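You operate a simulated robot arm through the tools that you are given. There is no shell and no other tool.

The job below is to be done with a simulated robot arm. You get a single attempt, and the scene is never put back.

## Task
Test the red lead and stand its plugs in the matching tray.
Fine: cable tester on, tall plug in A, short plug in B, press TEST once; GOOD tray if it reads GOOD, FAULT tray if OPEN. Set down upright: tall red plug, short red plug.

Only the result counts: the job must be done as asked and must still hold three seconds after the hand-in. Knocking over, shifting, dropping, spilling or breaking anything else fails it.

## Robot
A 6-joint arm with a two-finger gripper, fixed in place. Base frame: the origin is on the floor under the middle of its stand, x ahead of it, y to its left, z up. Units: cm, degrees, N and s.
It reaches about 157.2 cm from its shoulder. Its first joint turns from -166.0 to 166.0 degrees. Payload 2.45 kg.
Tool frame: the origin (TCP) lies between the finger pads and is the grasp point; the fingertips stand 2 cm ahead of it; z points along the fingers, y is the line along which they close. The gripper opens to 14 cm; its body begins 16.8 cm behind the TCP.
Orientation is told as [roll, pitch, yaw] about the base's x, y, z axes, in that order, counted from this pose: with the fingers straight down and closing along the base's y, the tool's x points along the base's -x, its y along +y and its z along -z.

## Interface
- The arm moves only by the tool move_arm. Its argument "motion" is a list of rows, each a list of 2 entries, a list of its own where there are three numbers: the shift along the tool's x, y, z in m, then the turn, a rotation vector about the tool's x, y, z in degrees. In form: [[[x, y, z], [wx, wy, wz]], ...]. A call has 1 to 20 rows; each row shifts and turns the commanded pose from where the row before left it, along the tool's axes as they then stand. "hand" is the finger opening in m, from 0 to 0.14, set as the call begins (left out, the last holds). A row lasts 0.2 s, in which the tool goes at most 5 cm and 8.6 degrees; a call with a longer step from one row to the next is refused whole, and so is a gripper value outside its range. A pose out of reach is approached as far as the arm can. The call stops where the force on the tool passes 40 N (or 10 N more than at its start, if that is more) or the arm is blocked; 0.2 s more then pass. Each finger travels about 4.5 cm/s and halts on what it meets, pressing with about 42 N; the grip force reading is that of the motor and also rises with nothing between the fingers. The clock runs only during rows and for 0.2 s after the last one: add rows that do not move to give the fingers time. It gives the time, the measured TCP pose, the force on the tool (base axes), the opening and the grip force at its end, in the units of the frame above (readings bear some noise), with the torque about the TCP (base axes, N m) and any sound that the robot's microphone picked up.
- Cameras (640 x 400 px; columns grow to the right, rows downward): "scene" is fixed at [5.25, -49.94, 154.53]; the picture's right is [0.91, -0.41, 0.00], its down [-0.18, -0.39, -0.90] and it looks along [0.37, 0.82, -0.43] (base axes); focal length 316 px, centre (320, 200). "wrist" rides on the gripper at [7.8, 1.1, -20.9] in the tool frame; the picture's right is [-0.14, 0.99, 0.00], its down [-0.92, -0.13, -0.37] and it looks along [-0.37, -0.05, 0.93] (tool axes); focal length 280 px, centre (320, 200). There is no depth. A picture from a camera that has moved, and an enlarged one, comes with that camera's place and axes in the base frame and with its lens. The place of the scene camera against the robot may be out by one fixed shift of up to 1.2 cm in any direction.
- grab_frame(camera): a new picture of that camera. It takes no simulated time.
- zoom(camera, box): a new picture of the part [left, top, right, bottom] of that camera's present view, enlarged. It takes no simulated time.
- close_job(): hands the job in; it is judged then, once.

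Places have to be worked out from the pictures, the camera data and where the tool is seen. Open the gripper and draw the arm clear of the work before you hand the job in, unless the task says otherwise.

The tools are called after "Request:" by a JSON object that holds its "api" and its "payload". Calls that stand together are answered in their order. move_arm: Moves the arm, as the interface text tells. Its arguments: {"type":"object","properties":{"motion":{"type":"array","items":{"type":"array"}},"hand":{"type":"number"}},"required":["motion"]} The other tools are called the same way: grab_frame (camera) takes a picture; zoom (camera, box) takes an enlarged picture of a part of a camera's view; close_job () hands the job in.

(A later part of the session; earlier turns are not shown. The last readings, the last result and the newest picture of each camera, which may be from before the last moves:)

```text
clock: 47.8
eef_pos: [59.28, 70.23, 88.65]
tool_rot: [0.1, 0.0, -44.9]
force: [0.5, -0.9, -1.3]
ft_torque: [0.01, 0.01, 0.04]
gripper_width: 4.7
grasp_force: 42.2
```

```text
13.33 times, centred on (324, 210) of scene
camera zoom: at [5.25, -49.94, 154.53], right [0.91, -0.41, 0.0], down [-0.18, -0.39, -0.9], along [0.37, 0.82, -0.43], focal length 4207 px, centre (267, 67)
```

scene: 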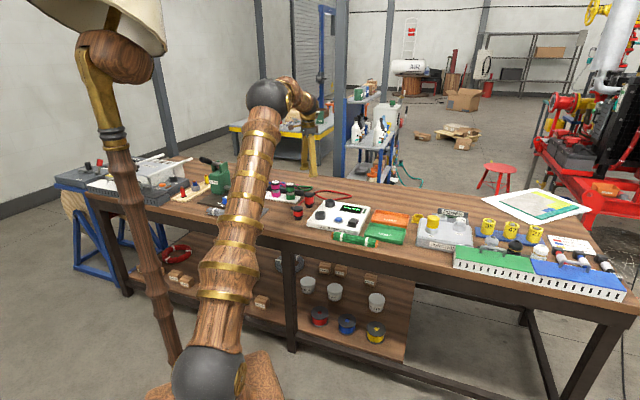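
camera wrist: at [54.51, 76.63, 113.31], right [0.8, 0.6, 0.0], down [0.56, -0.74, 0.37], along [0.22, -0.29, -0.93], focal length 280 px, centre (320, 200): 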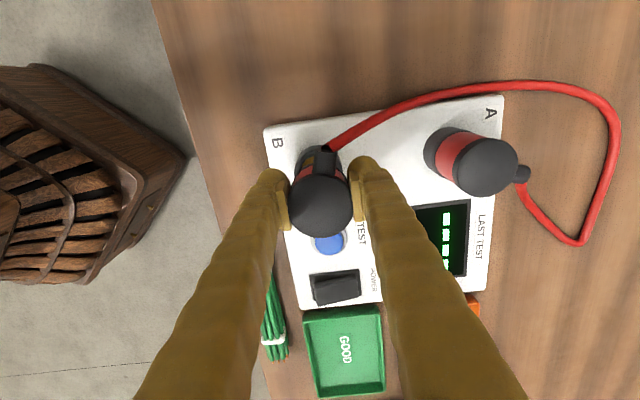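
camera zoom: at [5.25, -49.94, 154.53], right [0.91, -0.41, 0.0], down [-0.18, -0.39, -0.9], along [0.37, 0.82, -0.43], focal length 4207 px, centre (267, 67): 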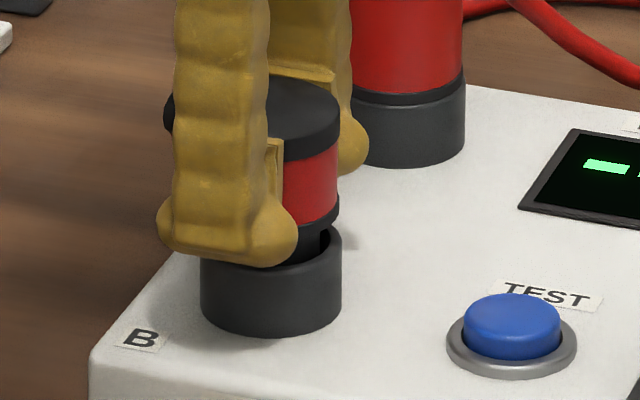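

Pin is entering socket B with no contact force. I continue down the last ~1.3 cm in small steps.

Request:
{"api": "move_arm", "payload": {"motion": [[[0, 0, 0.0015], [0, 0, 0]], [[0, 0, 0.0015], [0, 0, 0]], [[0, 0, 0.0015], [0, 0, 0]], [[0, 0, 0.0015], [0, 0, 0]], [[0, 0, 0.0015], [0, 0, 0]], [[0, 0, 0.0015], [0, 0, 0]]]}}

Request:
{"api": "zoom", "payload": {"camera": "scene", "box": [308, 195, 340, 225]}}

```text
clock: 49.2
eef_pos: [59.25, 70.3, 87.67]
tool_rot: [0.1, -0.1, -45.0]
force: [-0.8, 1.2, 0.0]
ft_torque: [0.07, -0.01, -0.01]
gripper_width: 4.7
grasp_force: 42.0
```

```text
13.33 times, centred on (324, 210) of scene
camera zoom: at [5.25, -49.94, 154.53], right [0.91, -0.41, 0.0], down [-0.18, -0.39, -0.9], along [0.37, 0.82, -0.43], focal length 4207 px, centre (267, 67)
```

zoom: 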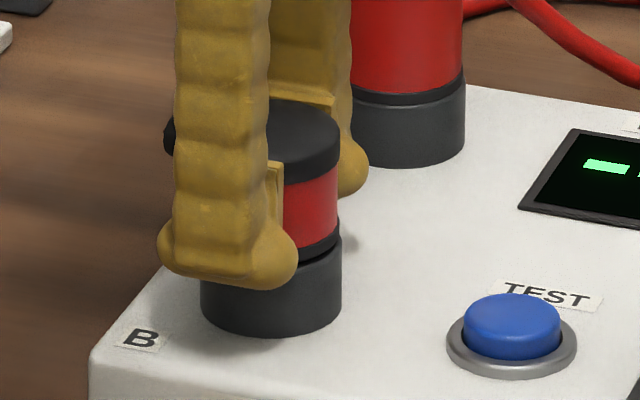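

Almost flush; I finish seating with 1 mm steps.

Request:
{"api": "move_arm", "payload": {"motion": [[[0, 0, 0.001], [0, 0, 0]], [[0, 0, 0.001], [0, 0, 0]], [[0, 0, 0.001], [0, 0, 0]], [[0, 0, 0.001], [0, 0, 0]]]}}

Request:
{"api": "zoom", "payload": {"camera": "scene", "box": [308, 195, 340, 225]}}

```text
clock: 50.2
eef_pos: [59.28, 70.27, 87.45]
tool_rot: [0.1, 0.0, -45.0]
force: [-4.0, -10.1, 32.0]
ft_torque: [-0.11, 0.25, -0.04]
gripper_width: 4.64
grasp_force: 42.9
```

```text
13.33 times, centred on (324, 210) of scene
camera zoom: at [5.25, -49.94, 154.53], right [0.91, -0.41, 0.0], down [-0.18, -0.39, -0.9], along [0.37, 0.82, -0.43], focal length 4207 px, centre (267, 67)
```

zoom: 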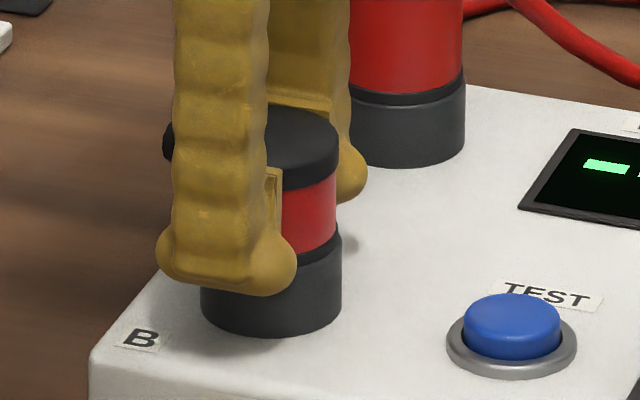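

Firm contact (32 N): seated. I relieve the pressure by 2 mm and release.

Request:
{"api": "move_arm", "payload": {"motion": [[[0, 0, -0.002], [0, 0, 0]], [[0, 0, 0], [0, 0, 0]]]}}

Request:
{"api": "move_arm", "payload": {"motion": [[[0, 0, 0], [0, 0, 0]], [[0, 0, 0], [0, 0, 0]], [[0, 0, 0], [0, 0, 0]], [[0, 0, 0], [0, 0, 0]]], "hand": 0.07}}

Request:
{"api": "zoom", "payload": {"camera": "scene", "box": [300, 180, 350, 225]}}

Request:
{"api": "zoom", "payload": {"camera": "wrist", "box": [240, 120, 400, 250]}}

```text
clock: 50.8
eef_pos: [59.19, 70.27, 87.33]
tool_rot: [-0.1, -0.1, -45.0]
force: [2.5, -2.9, 9.3]
ft_torque: [0.12, -0.15, -0.09]
gripper_width: 4.68
grasp_force: 41.7
```

```text
clock: 51.8
eef_pos: [59.18, 70.24, 87.47]
tool_rot: [-0.1, 0.0, -45.0]
force: [-0.6, 0.4, -0.7]
ft_torque: [-0.01, -0.02, 0.01]
gripper_width: 7.0
grasp_force: 0.2
```

```text
8.89 times, centred on (325, 202) of scene
camera zoom: at [5.25, -49.94, 154.53], right [0.91, -0.41, 0.0], down [-0.18, -0.39, -0.9], along [0.37, 0.82, -0.43], focal length 2805 px, centre (276, 178)
```

zoom: 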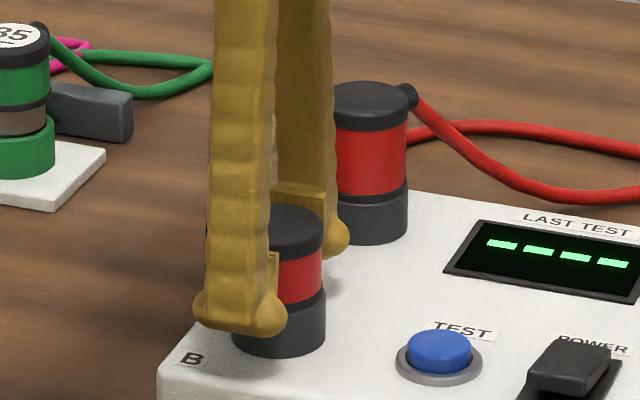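

```text
3.08 times, centred on (320, 185) of wrist
camera zoom: at [54.37, 76.6, 108.32], right [0.8, 0.6, 0.0], down [0.56, -0.74, 0.37], along [0.22, -0.29, -0.93], focal length 863 px, centre (320, 246)
```

zoom: 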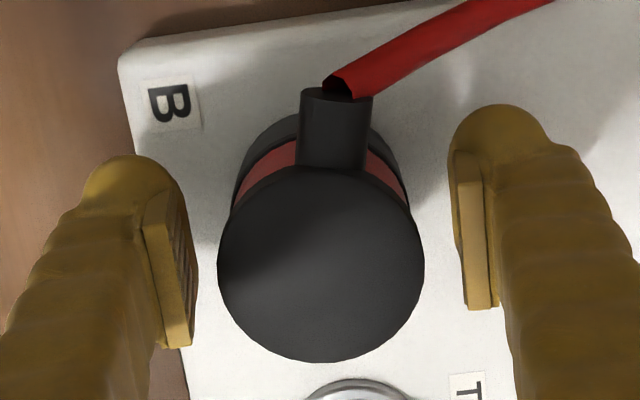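

Both plugs are seated. I rise straight up, close the fingers, and move so the fingertip lobes hover over the TEST button (≈(65.75, 63.75)).

Request:
{"api": "move_arm", "payload": {"motion": [[[0, 0, -0.01], [0, 0, 0]], [[0, 0, -0.02], [0, 0, 0]], [[0, 0, -0.04], [0, 0, 0]], [[0, 0, -0.04], [0, 0, 0]], [[0, 0, 0], [0, 0, 0]]]}}

Request:
{"api": "move_arm", "payload": {"motion": [[[-0.02, 0, 0], [0, 0, 0]], [[-0.03, 0, 0], [0, 0, 0]], [[-0.034, 0.0006, 0], [0, 0, 0]], [[-0.0198, 0, 0], [0, 0, 0]], [[0, 0, 0.03], [0, 0, 0]], [[0, 0, 0.02], [0, 0, 0]], [[0, 0, 0], [0, 0, 0]]], "hand": 0.0}}

Request:
{"api": "grab_frame", "payload": {"camera": "wrist"}}

Request:
{"api": "zoom", "payload": {"camera": "scene", "box": [300, 170, 380, 240]}}

```text
clock: 53.0
eef_pos: [59.3, 70.45, 98.52]
tool_rot: [0.0, 0.0, -45.0]
force: [0.6, 0.9, -1.0]
ft_torque: [0.02, 0.05, 0.01]
gripper_width: 7.02
grasp_force: 0.1
```

```text
clock: 54.6
eef_pos: [66.62, 63.0, 93.42]
tool_rot: [0.0, 0.0, -45.0]
force: [-0.2, -0.2, 0.2]
ft_torque: [0.02, 0.06, 0.04]
gripper_width: 0.03
grasp_force: 29.5
```

```text
taken
camera wrist: at [61.83, 69.29, 114.29], right [0.8, 0.6, 0.0], down [0.56, -0.74, 0.37], along [0.22, -0.29, -0.93], focal length 280 px, centre (320, 200)
```

wrist: 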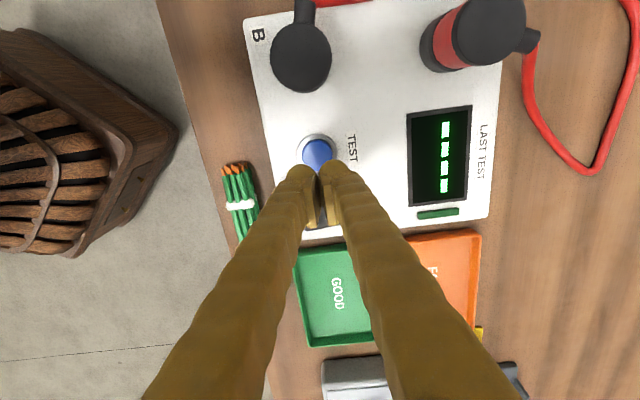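

```text
5.71 times, centred on (340, 205) of scene
camera zoom: at [5.25, -49.94, 154.53], right [0.91, -0.41, 0.0], down [-0.18, -0.39, -0.9], along [0.37, 0.82, -0.43], focal length 1803 px, centre (206, 171)
```

zoom: 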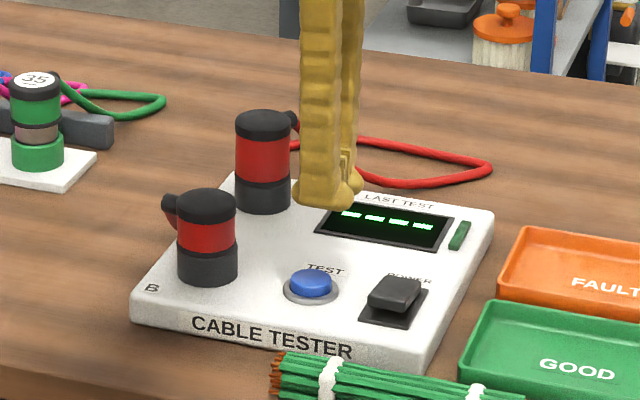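

The lobes line up over the TEST button. I lower to about 1.5 cm above it and verify once more.

Request:
{"api": "move_arm", "payload": {"motion": [[[0, 0, 0.025], [0, 0, 0]], [[0, 0, 0.02], [0, 0, 0]], [[0, 0, 0.013], [0, 0, 0]], [[0, 0, 0], [0, 0, 0]]]}}

Request:
{"api": "zoom", "payload": {"camera": "wrist", "box": [260, 110, 380, 230]}}

Request:
{"api": "zoom", "payload": {"camera": "scene", "box": [320, 195, 360, 235]}}

```text
clock: 55.6
eef_pos: [66.57, 62.95, 87.63]
tool_rot: [-0.1, 0.0, -45.0]
force: [0.1, 0.4, 0.1]
ft_torque: [0.0, 0.01, -0.03]
gripper_width: 0.01
grasp_force: 29.3
```

```text
3.33 times, centred on (320, 170) of wrist
camera zoom: at [61.84, 69.25, 108.45], right [0.8, 0.6, 0.0], down [0.56, -0.74, 0.37], along [0.22, -0.29, -0.93], focal length 935 px, centre (320, 300)
```

zoom: 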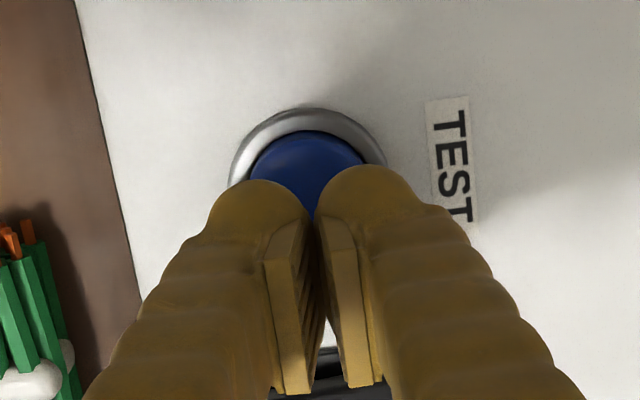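

```text
10.00 times, centred on (340, 215) of scene
camera zoom: at [5.25, -49.94, 154.53], right [0.91, -0.41, 0.0], down [-0.18, -0.39, -0.9], along [0.37, 0.82, -0.43], focal length 3156 px, centre (120, 50)
```

zoom: 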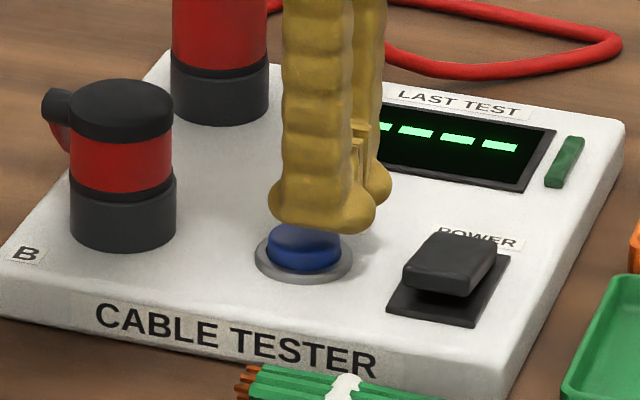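

The fingertips cover the button well. I press slowly: 1.5 mm steps, watching force and display.

Request:
{"api": "move_arm", "payload": {"motion": [[[0, 0, 0.0015], [0, 0, 0]], [[0, 0, 0.0015], [0, 0, 0]], [[0, 0, 0.0015], [0, 0, 0]], [[0, 0, 0.0015], [0, 0, 0]], [[0, 0, 0.0015], [0, 0, 0]], [[0, 0, 0.0015], [0, 0, 0]], [[0, 0, 0.0015], [0, 0, 0]], [[0, 0, 0.0015], [0, 0, 0]]]}}

Request:
{"api": "zoom", "payload": {"camera": "scene", "box": [320, 195, 380, 235]}}

```text
clock: 57.4
eef_pos: [66.67, 62.99, 86.6]
tool_rot: [0.0, 0.1, -45.0]
force: [-0.7, 0.1, -0.1]
ft_torque: [0.01, 0.03, 0.01]
gripper_width: 0.01
grasp_force: 29.4
```

```text
10.00 times, centred on (350, 215) of scene
camera zoom: at [5.25, -49.94, 154.53], right [0.91, -0.41, 0.0], down [-0.18, -0.39, -0.9], along [0.37, 0.82, -0.43], focal length 3156 px, centre (20, 50)
```

zoom: 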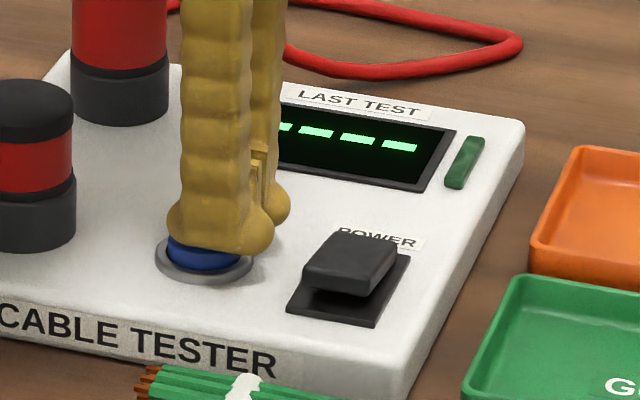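

No contact yet; I continue in 1 mm steps.

Request:
{"api": "move_arm", "payload": {"motion": [[[0, 0, 0.001], [0, 0, 0]], [[0, 0, 0.001], [0, 0, 0]], [[0, 0, 0.001], [0, 0, 0]], [[0, 0, 0.001], [0, 0, 0]], [[0, 0, 0.001], [0, 0, 0]], [[0, 0, 0.001], [0, 0, 0]]]}}

Request:
{"api": "zoom", "payload": {"camera": "scene", "box": [320, 195, 380, 235]}}

```text
clock: 58.8
eef_pos: [66.51, 62.94, 85.97]
tool_rot: [0.0, 0.1, -45.0]
force: [1.0, -1.0, 2.3]
ft_torque: [0.03, 0.02, 0.02]
gripper_width: 0.59
grasp_force: 29.7
heard: click
```

```text
10.00 times, centred on (350, 215) of scene
camera zoom: at [5.25, -49.94, 154.53], right [0.91, -0.41, 0.0], down [-0.18, -0.39, -0.9], along [0.37, 0.82, -0.43], focal length 3156 px, centre (20, 50)
```

zoom: 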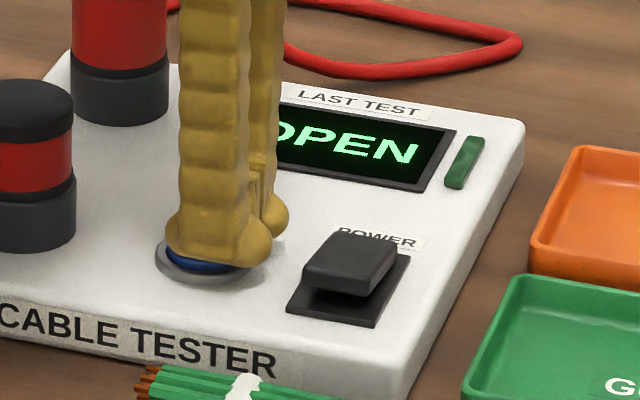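

A click was heard and the display reads OPEN. I lift straight off the button and inspect the plugs' seating and the display.

Request:
{"api": "move_arm", "payload": {"motion": [[[0, 0, -0.01], [0, 0, 0]], [[0, 0, -0.03], [0, 0, 0]], [[0, 0, -0.04], [0, 0, 0]], [[0, 0, -0.04], [0, 0, 0]], [[0, 0, 0], [0, 0, 0]]]}}

Request:
{"api": "zoom", "payload": {"camera": "scene", "box": [300, 180, 380, 240]}}

Request:
{"api": "zoom", "payload": {"camera": "scene", "box": [305, 180, 350, 225]}}

Request:
{"api": "grab_frame", "payload": {"camera": "wrist"}}

```text
clock: 60.0
eef_pos: [66.65, 62.93, 98.13]
tool_rot: [0.0, -0.1, -45.0]
force: [-0.4, -0.1, -0.2]
ft_torque: [-0.01, -0.02, 0.0]
gripper_width: 0.0
grasp_force: 29.2
```

```text
6.67 times, centred on (340, 210) of scene
camera zoom: at [5.25, -49.94, 154.53], right [0.91, -0.41, 0.0], down [-0.18, -0.39, -0.9], along [0.37, 0.82, -0.43], focal length 2104 px, centre (187, 133)
```

zoom: 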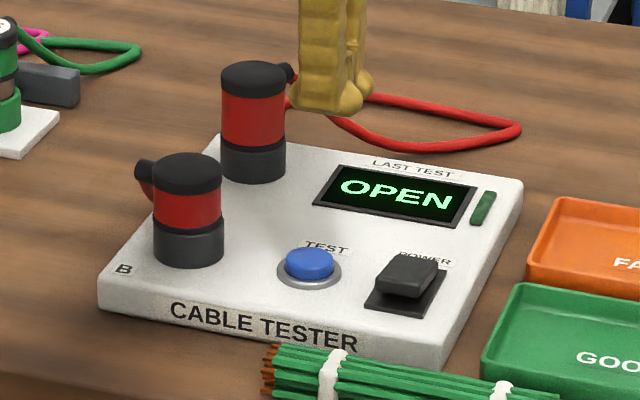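

```text
8.89 times, centred on (328, 202) of scene
camera zoom: at [5.25, -49.94, 154.53], right [0.91, -0.41, 0.0], down [-0.18, -0.39, -0.9], along [0.37, 0.82, -0.43], focal length 2805 px, centre (253, 178)
```

zoom: 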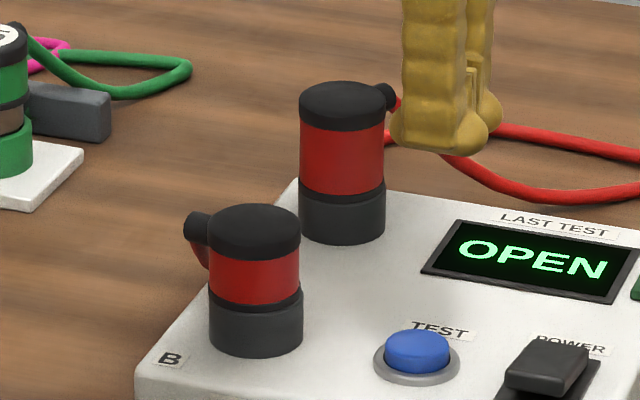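

```text
taken
camera wrist: at [61.85, 69.28, 118.95], right [0.8, 0.6, 0.0], down [0.56, -0.74, 0.37], along [0.22, -0.29, -0.93], focal length 280 px, centre (320, 200)
```

wrist: 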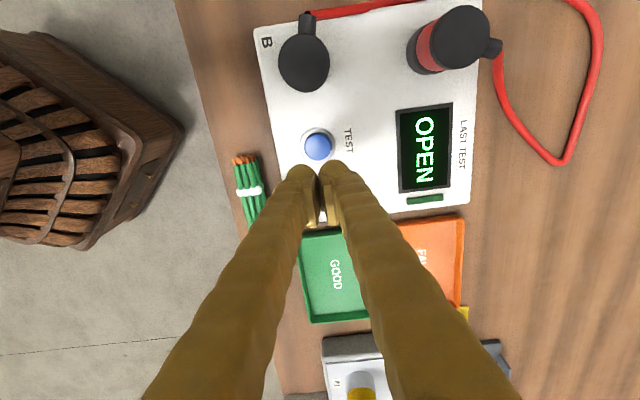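

Both plugs are flush-seated and the reading is OPEN, so the lead goes to the orange FAULT tray. I turn back to yaw 5°, open to 7 cm and go above the tall plug in A.

Request:
{"api": "move_arm", "payload": {"motion": [[[0, 0, -0.01], [0, 0, -7.15]], [[0, 0, 0], [0, 0, -7.15]], [[0, 0, 0], [0, 0, -7.15]], [[0, 0, 0], [0, 0, -7.15]], [[0, 0, 0], [0, 0, -7.15]], [[0, 0, 0], [0, 0, -7.15]], [[0, 0, 0], [0, 0, -7.15]], [[-0.0094, 0.0418, 0], [0, 0, 0]], [[-0.0094, 0.0418, 0], [0, 0, 0]], [[-0.0094, 0.0418, 0], [0, 0, 0]], [[-0.0094, 0.0418, 0], [0, 0, 0]], [[0, 0, 0], [0, 0, 0]]], "hand": 0.07}}

Request:
{"api": "grab_frame", "payload": {"camera": "wrist"}}

Request:
{"api": "zoom", "payload": {"camera": "wrist", "box": [240, 120, 400, 240]}}

```text
clock: 62.6
eef_pos: [68.91, 79.91, 99.06]
tool_rot: [0.0, 0.0, 5.1]
force: [-0.5, -0.2, 0.4]
ft_torque: [0.01, 0.01, -0.01]
gripper_width: 7.01
grasp_force: 0.0
```

```text
taken
camera wrist: at [61.02, 80.34, 119.94], right [0.05, 1.0, 0.0], down [0.93, -0.05, 0.37], along [0.37, -0.02, -0.93], focal length 280 px, centre (320, 200)
```

wrist: 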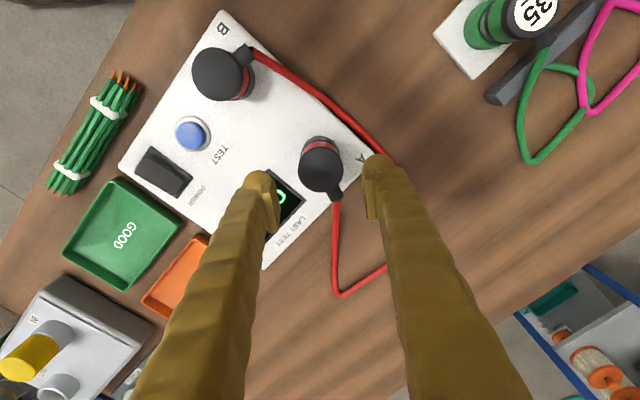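

```text
3.33 times, centred on (320, 180) of wrist
camera zoom: at [61.02, 80.34, 119.94], right [0.05, 1.0, 0.0], down [0.93, -0.05, 0.37], along [0.37, -0.02, -0.93], focal length 935 px, centre (320, 267)
```

zoom: 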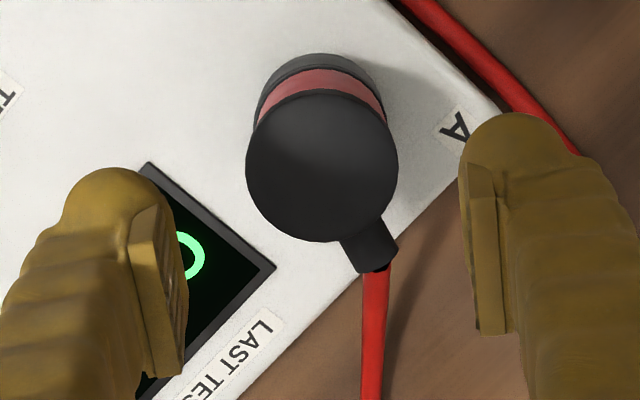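

Centred over the tall plug. I lower to the same seated grasp height (TCP z≈87.97) with a 6.6 cm opening to stay clear of the cable.

Request:
{"api": "move_arm", "payload": {"motion": [[[0, 0, 0.03], [0, 0, 0]], [[0, 0, 0.03], [0, 0, 0]], [[0, 0, 0.025], [0, 0, 0]], [[0, 0, 0.015], [0, 0, 0]], [[0, 0, 0.011], [0, 0, 0]], [[0, 0, 0], [0, 0, 0]]], "hand": 0.066}}

Request:
{"api": "zoom", "payload": {"camera": "wrist", "box": [220, 100, 420, 260]}}

Request:
{"api": "zoom", "payload": {"camera": "scene", "box": [300, 170, 360, 220]}}

```text
clock: 64.0
eef_pos: [68.83, 79.93, 87.84]
tool_rot: [0.0, 0.0, 5.1]
force: [-0.2, 0.4, -0.5]
ft_torque: [0.02, -0.01, -0.01]
gripper_width: 6.55
grasp_force: 0.0
```

```text
2.50 times, centred on (320, 180) of wrist
camera zoom: at [60.84, 80.32, 108.71], right [0.05, 1.0, 0.0], down [0.93, -0.05, 0.37], along [0.37, -0.02, -0.93], focal length 701 px, centre (320, 250)
```

zoom: 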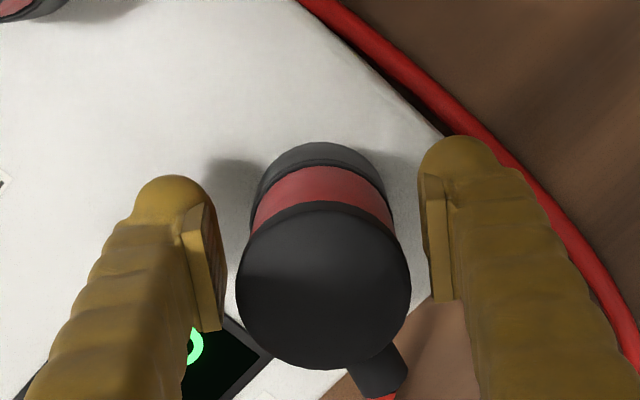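

```text
8.00 times, centred on (330, 195) of scene
camera zoom: at [5.25, -49.94, 154.53], right [0.91, -0.41, 0.0], down [-0.18, -0.39, -0.9], along [0.37, 0.82, -0.43], focal length 2524 px, centre (240, 240)
```

zoom: 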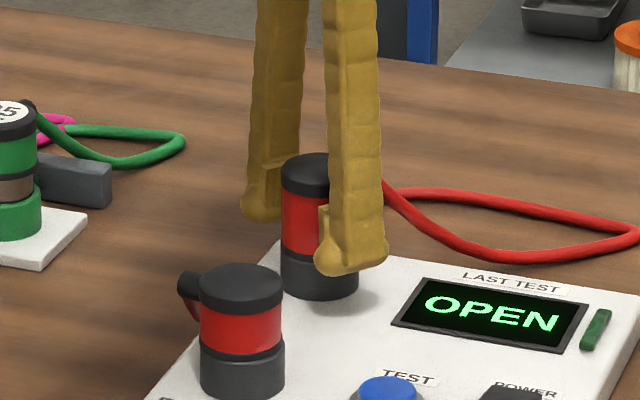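

Placed well. I close on the tall plug and pull it out slowly, 2 mm per step.

Request:
{"api": "move_arm", "payload": {"motion": [[[0, 0, 0], [0, 0, 0]], [[0, 0, 0], [0, 0, 0]], [[0, 0, 0], [0, 0, 0]], [[0, 0, 0], [0, 0, 0]], [[0, 0, 0], [0, 0, 0]], [[0, 0, 0], [0, 0, 0]]], "hand": 0.0}}

Request:
{"api": "move_arm", "payload": {"motion": [[[0, 0, -0.002], [0, 0, 0]], [[0, 0, -0.002], [0, 0, 0]], [[0, 0, -0.002], [0, 0, 0]], [[0, 0, -0.002], [0, 0, 0]], [[0, 0, -0.003], [0, 0, 0]], [[0, 0, -0.003], [0, 0, 0]], [[0, 0, -0.003], [0, 0, 0]], [[0, 0, -0.003], [0, 0, 0]], [[0, 0, 0], [0, 0, 0]]]}}

Request:
{"api": "zoom", "payload": {"camera": "scene", "box": [300, 170, 360, 220]}}

```text
clock: 65.4
eef_pos: [68.73, 79.92, 87.86]
tool_rot: [0.0, 0.0, 5.1]
force: [0.4, 0.0, 0.0]
ft_torque: [-0.02, 0.04, 0.03]
gripper_width: 4.7
grasp_force: 41.7
```

```text
clock: 67.4
eef_pos: [68.79, 79.88, 89.63]
tool_rot: [0.0, 0.0, 5.1]
force: [-0.1, 0.4, -0.9]
ft_torque: [0.01, -0.04, 0.0]
gripper_width: 4.72
grasp_force: 42.0
```

```text
8.00 times, centred on (330, 195) of scene
camera zoom: at [5.25, -49.94, 154.53], right [0.91, -0.41, 0.0], down [-0.18, -0.39, -0.9], along [0.37, 0.82, -0.43], focal length 2524 px, centre (240, 240)
```

zoom: 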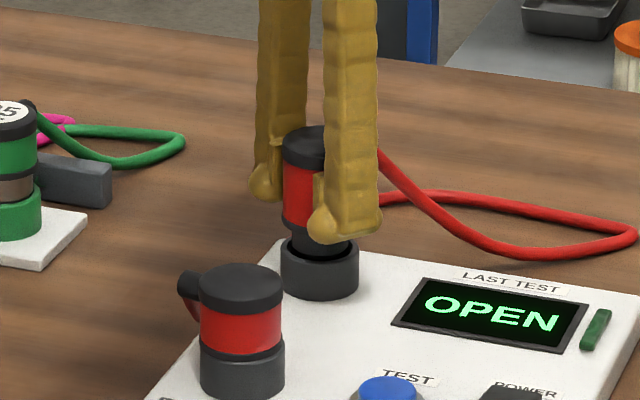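

The plug came out cleanly. I lift it to a safe height and rotate to yaw 45° (closing line along the tray's long side), then check.

Request:
{"api": "move_arm", "payload": {"motion": [[[0, 0, -0.008], [0, 0, 0]], [[0, 0, -0.015], [0, 0, 0]], [[0, 0, -0.02], [0, 0, 0]], [[0, 0, -0.02], [0, 0, 0]], [[0, 0, -0.012], [0, 0, 0]], [[0, 0, 0], [0, 0, -5]], [[0, 0, 0], [0, 0, -7]], [[0, 0, 0], [0, 0, -7]], [[0, 0, 0], [0, 0, -7]], [[0, 0, 0], [0, 0, -7]], [[0, 0, 0], [0, 0, -7]], [[0, 0, 0], [0, 0, 0]]]}}

Request:
{"api": "grab_frame", "payload": {"camera": "wrist"}}

Request:
{"api": "zoom", "payload": {"camera": "scene", "box": [290, 150, 450, 250]}}

```text
clock: 70.0
eef_pos: [68.69, 79.97, 97.3]
tool_rot: [0.1, 0.0, 45.2]
force: [-1.1, -0.2, -0.9]
ft_torque: [-0.02, 0.0, 0.0]
gripper_width: 4.72
grasp_force: 42.2
```

```text
taken
camera wrist: at [62.45, 75.15, 118.14], right [-0.61, 0.8, 0.0], down [0.74, 0.56, 0.37], along [0.29, 0.22, -0.93], focal length 280 px, centre (320, 200)
```

wrist: 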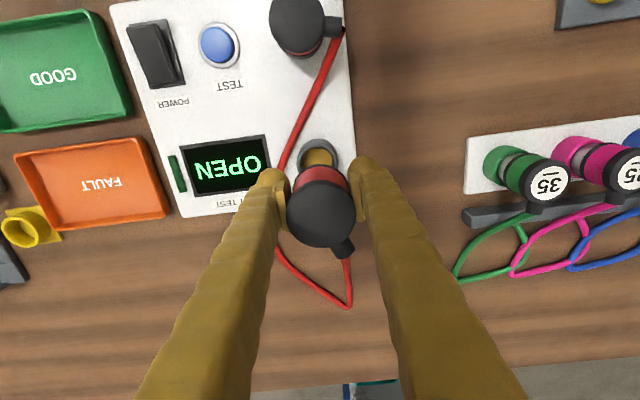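

```text
4.00 times, centred on (370, 200) of scene
camera zoom: at [5.25, -49.94, 154.53], right [0.91, -0.41, 0.0], down [-0.18, -0.39, -0.9], along [0.37, 0.82, -0.43], focal length 1262 px, centre (120, 200)
```

zoom: 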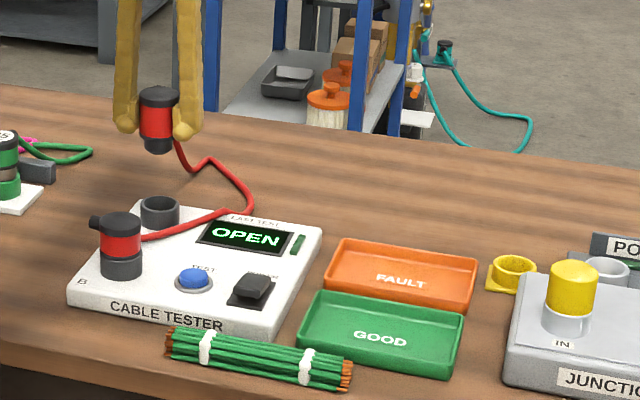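

The plug is held upright and the FAULT tray is in clear view. I zoom on the tray to measure it.

Request:
{"api": "zoom", "payload": {"camera": "wrist", "box": [0, 110, 200, 260]}}

Request:
{"api": "zoom", "payload": {"camera": "scene", "box": [365, 200, 425, 250]}}

```text
2.67 times, centred on (100, 185) of wrist
camera zoom: at [62.45, 75.15, 118.14], right [-0.61, 0.8, 0.0], down [0.74, 0.56, 0.37], along [0.29, 0.22, -0.93], focal length 748 px, centre (907, 240)
```

zoom: 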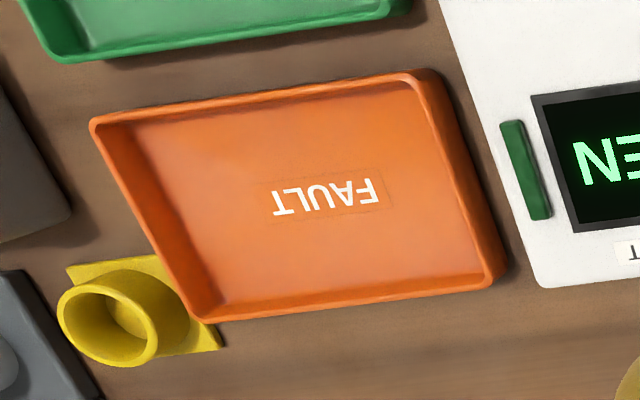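

```text
8.00 times, centred on (395, 225) of scene
camera zoom: at [5.25, -49.94, 154.53], right [0.91, -0.41, 0.0], down [-0.18, -0.39, -0.9], along [0.37, 0.82, -0.43], focal length 2524 px, centre (-280, 0)
```

zoom: 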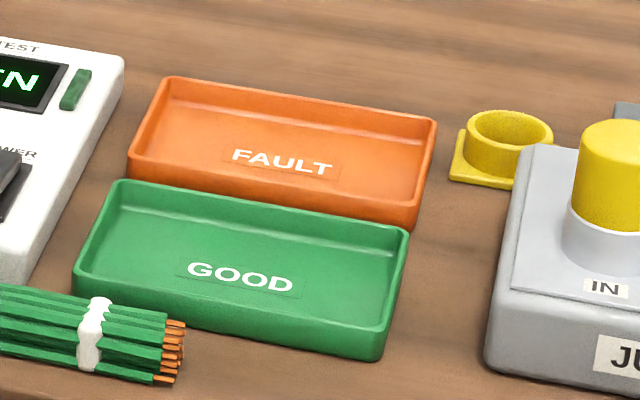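

Tray centre is at about (90.7, 58.4), its long axis along the bench; rim z≈82.2. I carry the tall plug at height to the right half of the tray, target (92.8, 56.1).

Request:
{"api": "move_arm", "payload": {"motion": [[[0, -0.015, 0], [0, 0, 0]], [[0, -0.03, 0], [0, 0, 0]], [[-0.0005, -0.036, 0], [0, 0, 0]], [[-0.0005, -0.036, 0], [0, 0, 0]], [[-0.0005, -0.036, 0], [0, 0, 0]], [[0, -0.036, 0], [0, 0, 0]], [[0, -0.036, 0], [0, 0, 0]], [[0, -0.036, 0], [0, 0, 0]], [[0, -0.033, 0], [0, 0, 0]], [[0, -0.027, 0], [0, 0, 0]], [[0, -0.018, 0], [0, 0, 0]], [[0, 0, 0], [0, 0, 0]]]}}

Request:
{"api": "grab_frame", "payload": {"camera": "wrist"}}

Request:
{"api": "zoom", "payload": {"camera": "scene", "box": [290, 150, 450, 250]}}

```text
clock: 72.6
eef_pos: [92.91, 56.04, 97.11]
tool_rot: [0.0, -0.1, 45.1]
force: [0.1, 0.0, -1.3]
ft_torque: [0.0, -0.01, -0.03]
gripper_width: 4.68
grasp_force: 42.0
```

```text
taken
camera wrist: at [86.59, 51.24, 117.96], right [-0.6, 0.8, 0.0], down [0.74, 0.56, 0.37], along [0.29, 0.22, -0.93], focal length 280 px, centre (320, 200)
```

wrist: 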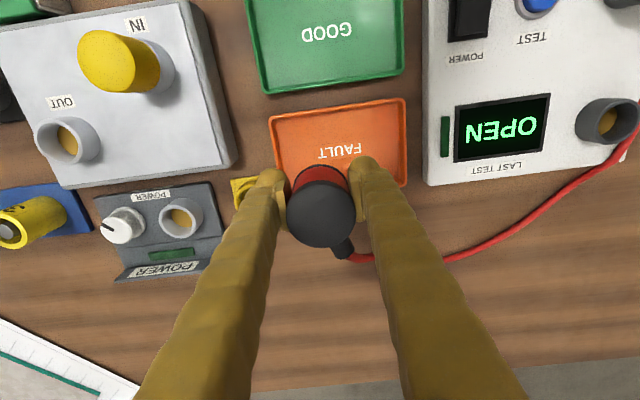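

```text
4.00 times, centred on (370, 200) of scene
camera zoom: at [5.25, -49.94, 154.53], right [0.91, -0.41, 0.0], down [-0.18, -0.39, -0.9], along [0.37, 0.82, -0.43], focal length 1262 px, centre (120, 200)
```

zoom: 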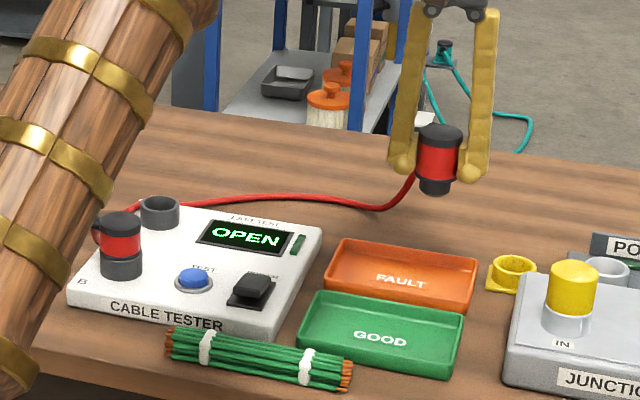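

The plug is above the right half of the tray; cable runs behind the tester. I descend to a few cm above the tray floor.

Request:
{"api": "move_arm", "payload": {"motion": [[[0, 0, 0.015], [0, 0, 0]], [[0, 0, 0.025], [0, 0, 0]], [[0, 0, 0.025], [0, 0, 0]], [[0, 0, 0.02], [0, 0, 0]], [[0, 0, 0.01], [0, 0, 0]], [[0, 0, 0.005], [0, 0, 0]], [[0, 0, 0], [0, 0, 0]]]}}

Request:
{"api": "grab_frame", "payload": {"camera": "wrist"}}

Request:
{"api": "zoom", "payload": {"camera": "scene", "box": [365, 190, 425, 240]}}

```text
clock: 74.2
eef_pos: [92.98, 55.98, 87.19]
tool_rot: [0.0, 0.0, 45.1]
force: [-0.7, -0.3, -1.2]
ft_torque: [0.03, -0.02, -0.06]
gripper_width: 4.7
grasp_force: 41.5
```

```text
taken
camera wrist: at [86.65, 51.32, 108.07], right [-0.6, 0.8, 0.0], down [0.74, 0.56, 0.37], along [0.29, 0.22, -0.93], focal length 280 px, centre (320, 200)
```

wrist: 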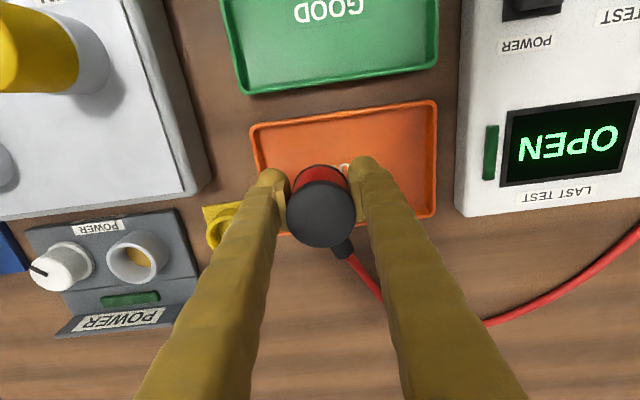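

```text
8.00 times, centred on (395, 215) of scene
camera zoom: at [5.25, -49.94, 154.53], right [0.91, -0.41, 0.0], down [-0.18, -0.39, -0.9], along [0.37, 0.82, -0.43], focal length 2524 px, centre (-280, 80)
```

zoom: 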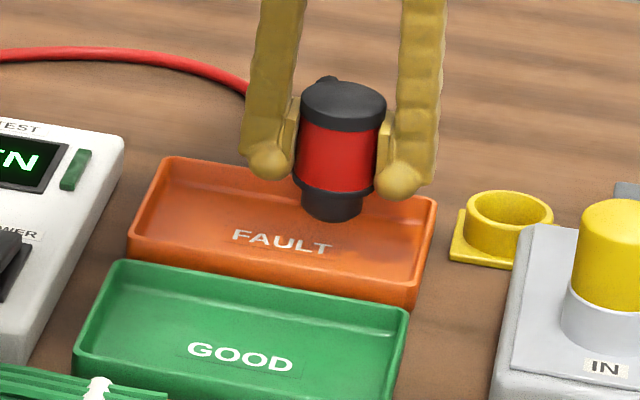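

Position looks fine inside the tray. I lower the last ~2.4 cm, slowing to 1 mm steps until contact.

Request:
{"api": "move_arm", "payload": {"motion": [[[0, 0, 0.005], [0, 0, 0]], [[0, 0, 0.005], [0, 0, 0]], [[0, 0, 0.004], [0, 0, 0]], [[0, 0, 0.003], [0, 0, 0]], [[0, 0, 0.002], [0, 0, 0]], [[0, 0, 0.001], [0, 0, 0]], [[0, 0, 0.001], [0, 0, 0]]]}}

Request:
{"api": "zoom", "payload": {"camera": "scene", "box": [365, 190, 425, 240]}}

```text
clock: 75.8
eef_pos: [92.93, 56.07, 85.04]
tool_rot: [0.0, 0.0, 45.0]
force: [0.1, 0.0, -1.9]
ft_torque: [0.03, -0.02, 0.01]
gripper_width: 4.69
grasp_force: 41.9
```

```text
8.00 times, centred on (395, 215) of scene
camera zoom: at [5.25, -49.94, 154.53], right [0.91, -0.41, 0.0], down [-0.18, -0.39, -0.9], along [0.37, 0.82, -0.43], focal length 2524 px, centre (-280, 80)
```

zoom: 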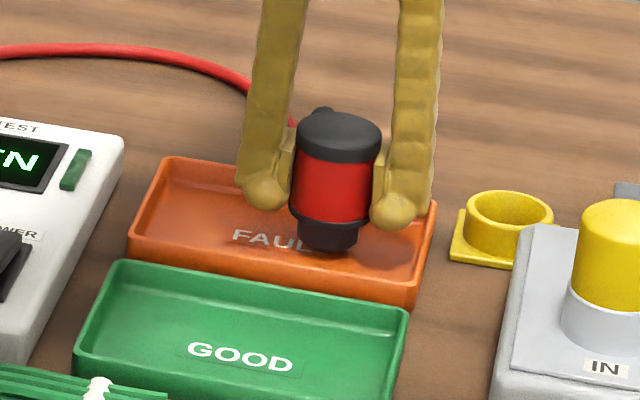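

Not yet touching (−1.9 N, still hanging). I continue with 1 mm steps.

Request:
{"api": "move_arm", "payload": {"motion": [[[0, 0, 0.001], [0, 0, 0]], [[0, 0, 0.001], [0, 0, 0]], [[0, 0, 0.001], [0, 0, 0]]]}}

Request:
{"api": "zoom", "payload": {"camera": "scene", "box": [380, 195, 410, 225]}}

```text
clock: 76.6
eef_pos: [92.85, 56.16, 84.85]
tool_rot: [0.0, 0.0, 45.1]
force: [0.7, 0.0, -2.0]
ft_torque: [0.01, 0.0, -0.04]
gripper_width: 4.68
grasp_force: 42.5
```

```text
13.33 times, centred on (395, 210) of scene
camera zoom: at [5.25, -49.94, 154.53], right [0.91, -0.41, 0.0], down [-0.18, -0.39, -0.9], along [0.37, 0.82, -0.43], focal length 4207 px, centre (-680, 67)
```

zoom: 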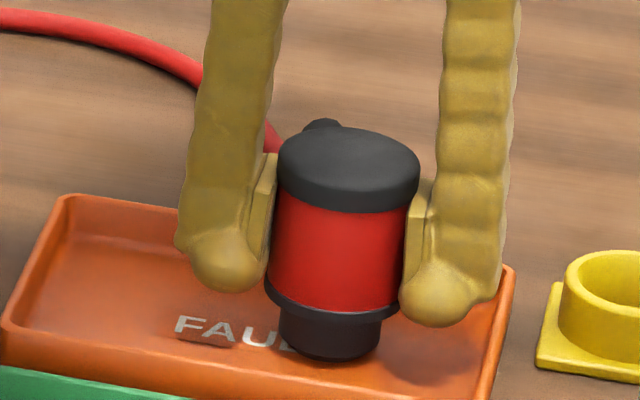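

The plug is vertical (apparent lean matches perspective). I keep lowering in 1 mm steps until the floor takes the load.

Request:
{"api": "move_arm", "payload": {"motion": [[[0, 0, 0.001], [0, 0, 0]], [[0, 0, 0.001], [0, 0, 0]], [[0, 0, 0.001], [0, 0, 0]]]}}

Request:
{"api": "zoom", "payload": {"camera": "scene", "box": [380, 195, 410, 225]}}

```text
clock: 77.4
eef_pos: [92.91, 56.11, 84.81]
tool_rot: [0.0, -0.2, 45.1]
force: [-7.0, 3.1, 26.1]
ft_torque: [0.16, 0.24, 0.03]
gripper_width: 4.68
grasp_force: 41.5
```

```text
13.33 times, centred on (395, 210) of scene
camera zoom: at [5.25, -49.94, 154.53], right [0.91, -0.41, 0.0], down [-0.18, -0.39, -0.9], along [0.37, 0.82, -0.43], focal length 4207 px, centre (-680, 67)
```

zoom: 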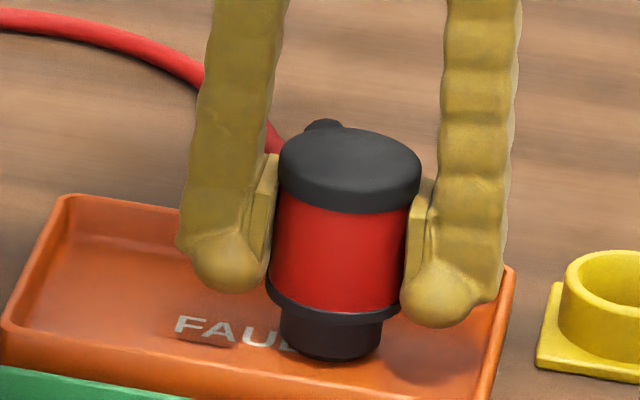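

Floor contact. I relieve ~2 mm of press, then open gently to release.

Request:
{"api": "move_arm", "payload": {"motion": [[[0, 0, -0.002], [0, 0, 0]], [[0, 0, 0], [0, 0, 0]]]}}

Request:
{"api": "move_arm", "payload": {"motion": [[[0, 0, 0], [0, 0, 0]], [[0, 0, 0], [0, 0, 0]], [[0, 0, 0], [0, 0, 0]]], "hand": 0.06}}

Request:
{"api": "zoom", "payload": {"camera": "scene", "box": [380, 195, 410, 225]}}

Request:
{"api": "zoom", "payload": {"camera": "wrist", "box": [220, 100, 420, 280]}}

```text
clock: 78.0
eef_pos: [92.9, 56.05, 84.76]
tool_rot: [0.0, -0.1, 45.1]
force: [-2.2, 8.0, 20.8]
ft_torque: [0.33, -0.03, 0.02]
gripper_width: 4.7
grasp_force: 42.5
```

```text
clock: 78.8
eef_pos: [93.02, 56.05, 84.75]
tool_rot: [0.0, 0.1, 45.2]
force: [0.0, -0.1, 0.0]
ft_torque: [0.02, 0.02, -0.02]
gripper_width: 6.01
grasp_force: 0.0
```

```text
13.33 times, centred on (395, 210) of scene
camera zoom: at [5.25, -49.94, 154.53], right [0.91, -0.41, 0.0], down [-0.18, -0.39, -0.9], along [0.37, 0.82, -0.43], focal length 4207 px, centre (-680, 67)
```

zoom: 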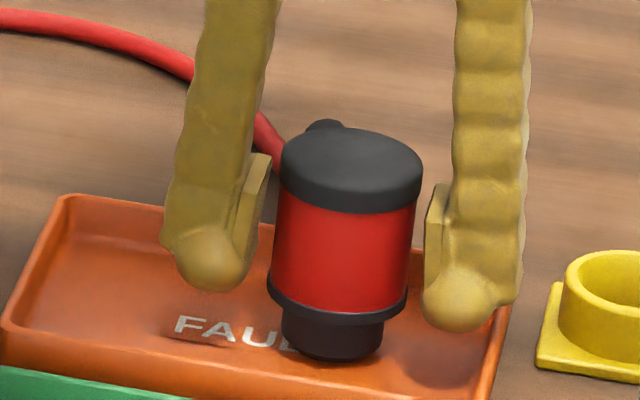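

```text
2.22 times, centred on (320, 190) of wrist
camera zoom: at [86.64, 51.32, 105.6], right [-0.6, 0.8, 0.0], down [0.74, 0.56, 0.37], along [0.29, 0.22, -0.93], focal length 623 px, centre (320, 222)
```

zoom: 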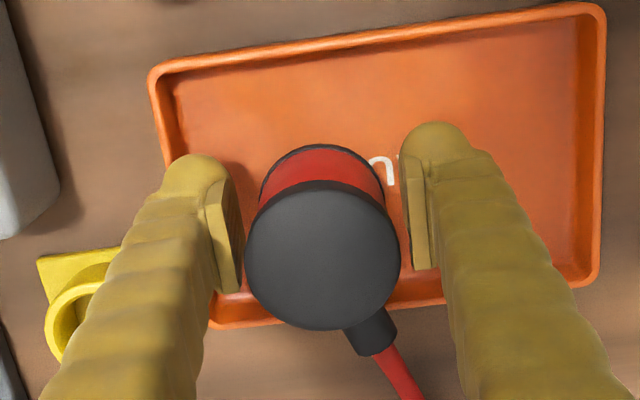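

Tall plug stands upright in the FAULT tray. I rise slowly straight up, then confirm it stays.

Request:
{"api": "move_arm", "payload": {"motion": [[[0, 0, -0.005], [0, 0, 0]], [[0, 0, -0.01], [0, 0, 0]], [[0, 0, -0.02], [0, 0, 0]], [[0, 0, -0.03], [0, 0, 0]], [[0, 0, -0.04], [0, 0, 0]], [[0, 0, -0.04], [0, 0, 0]], [[0, 0, 0], [0, 0, 0]]], "hand": 0.065}}

Request:
{"api": "zoom", "payload": {"camera": "scene", "box": [290, 170, 430, 250]}}

Request:
{"api": "grab_frame", "payload": {"camera": "wrist"}}

```text
clock: 80.4
eef_pos: [92.81, 55.96, 99.17]
tool_rot: [0.0, 0.0, 45.1]
force: [-0.3, -0.2, 0.7]
ft_torque: [-0.02, 0.0, 0.03]
gripper_width: 6.48
grasp_force: 0.0
```

```text
4.57 times, centred on (360, 210) of scene
camera zoom: at [5.25, -49.94, 154.53], right [0.91, -0.41, 0.0], down [-0.18, -0.39, -0.9], along [0.37, 0.82, -0.43], focal length 1442 px, centre (137, 154)
```

zoom: 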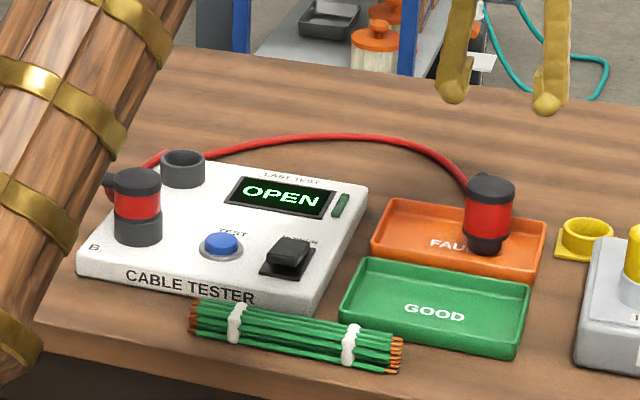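

```text
taken
camera wrist: at [86.51, 51.33, 120.06], right [-0.6, 0.8, 0.0], down [0.74, 0.56, 0.37], along [0.29, 0.22, -0.93], focal length 280 px, centre (320, 200)
```

wrist: 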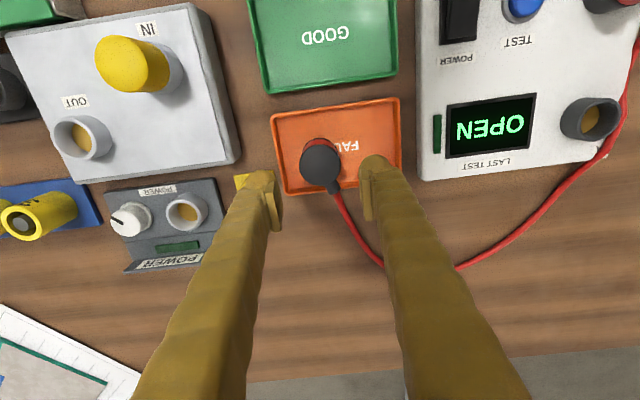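

Tall plug stands firmly. I rotate to yaw −45° and fly back above the short plug in B.

Request:
{"api": "move_arm", "payload": {"motion": [[[0, 0, 0], [0, 0, 8.19]], [[0, 0, 0], [0, 0, 8.19]], [[0, 0, 0], [0, 0, 8.19]], [[0, 0, 0], [0, 0, 8.19]], [[0, 0, 0], [0, 0, 8.19]], [[0, 0, 0], [0, 0, 8.19]], [[0, 0, 0], [0, 0, 8.19]], [[0, 0, 0], [0, 0, 8.19]], [[0, 0, 0], [0, 0, 8.19]], [[0, 0, 0], [0, 0, 8.19]], [[0, 0, 0], [0, 0, 8.19]], [[0.0423, -0.0171, 0], [0, 0, 0]], [[0.0423, -0.0171, 0], [0, 0, 0]], [[0.0423, -0.0171, 0], [0, 0, 0]], [[0.0423, -0.0171, 0], [0, 0, 0]], [[0.0423, -0.0171, 0], [0, 0, 0]], [[0.0423, -0.0171, 0], [0, 0, 0]], [[0.0423, -0.0171, 0], [0, 0, 0]], [[0.0423, -0.0171, 0], [0, 0, 0]], [[0, 0, 0], [0, 0, 0]]], "hand": 0.068}}

Request:
{"api": "grab_frame", "payload": {"camera": "wrist"}}

Request:
{"api": "zoom", "payload": {"camera": "wrist", "box": [240, 120, 400, 240]}}

```text
clock: 84.6
eef_pos: [59.28, 70.39, 99.41]
tool_rot: [-0.1, 0.1, -45.0]
force: [-0.7, -0.1, -0.1]
ft_torque: [0.07, -0.01, -0.02]
gripper_width: 6.83
grasp_force: 0.2
```

```text
taken
camera wrist: at [54.46, 76.67, 120.22], right [0.8, 0.6, 0.0], down [0.56, -0.74, 0.37], along [0.22, -0.29, -0.93], focal length 280 px, centre (320, 200)
```

wrist: 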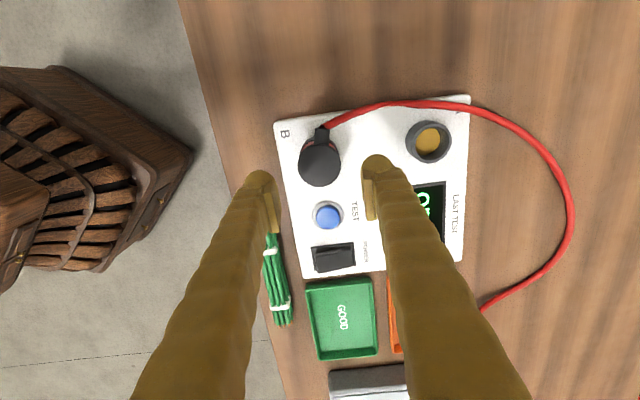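

```text
3.33 times, centred on (320, 180) of wrist
camera zoom: at [54.46, 76.67, 120.22], right [0.8, 0.6, 0.0], down [0.56, -0.74, 0.37], along [0.22, -0.29, -0.93], focal length 935 px, centre (320, 267)
```

zoom: 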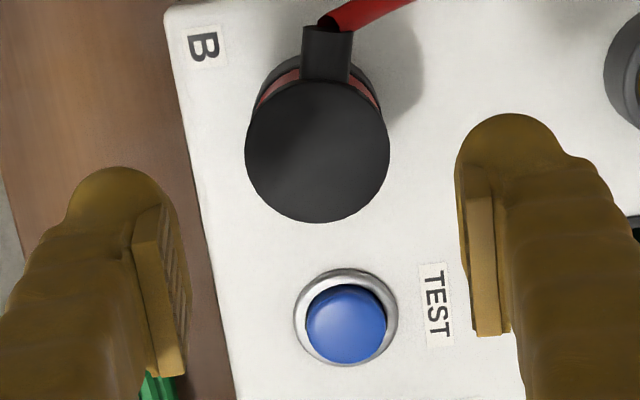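

Centred within 0.1 cm. I descend to the seated grasp height for the short plug (TCP z≈87.4).

Request:
{"api": "move_arm", "payload": {"motion": [[[0, -0.0007, 0.03], [0, 0, 0]], [[0, 0, 0.035], [0, 0, 0]], [[0, 0, 0.03], [0, 0, 0]], [[0, 0, 0.015], [0, 0, 0]], [[0, 0, 0.009], [0, 0, 0]], [[0, 0, 0], [0, 0, 0]]]}}

Request:
{"api": "zoom", "payload": {"camera": "wrist", "box": [220, 100, 420, 260]}}

Request:
{"api": "zoom", "payload": {"camera": "scene", "box": [300, 180, 350, 225]}}

```text
clock: 86.0
eef_pos: [59.28, 70.25, 87.29]
tool_rot: [0.1, 0.0, -45.1]
force: [-0.5, -0.2, 0.3]
ft_torque: [0.0, 0.0, 0.01]
gripper_width: 6.78
grasp_force: 0.0
```

```text
2.50 times, centred on (320, 180) of wrist
camera zoom: at [54.51, 76.57, 108.18], right [0.8, 0.6, 0.0], down [0.56, -0.74, 0.37], along [0.22, -0.29, -0.93], focal length 701 px, centre (320, 250)
```

zoom: 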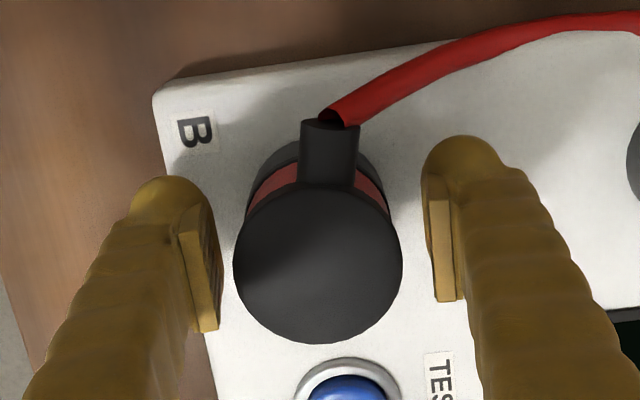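

```text
8.89 times, centred on (325, 202) of scene
camera zoom: at [5.25, -49.94, 154.53], right [0.91, -0.41, 0.0], down [-0.18, -0.39, -0.9], along [0.37, 0.82, -0.43], focal length 2805 px, centre (276, 178)
```

zoom: 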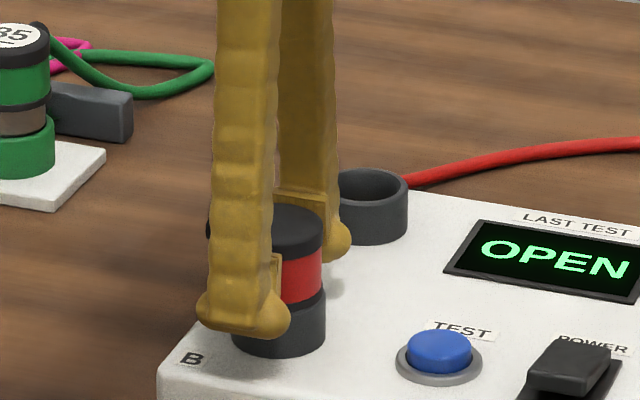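

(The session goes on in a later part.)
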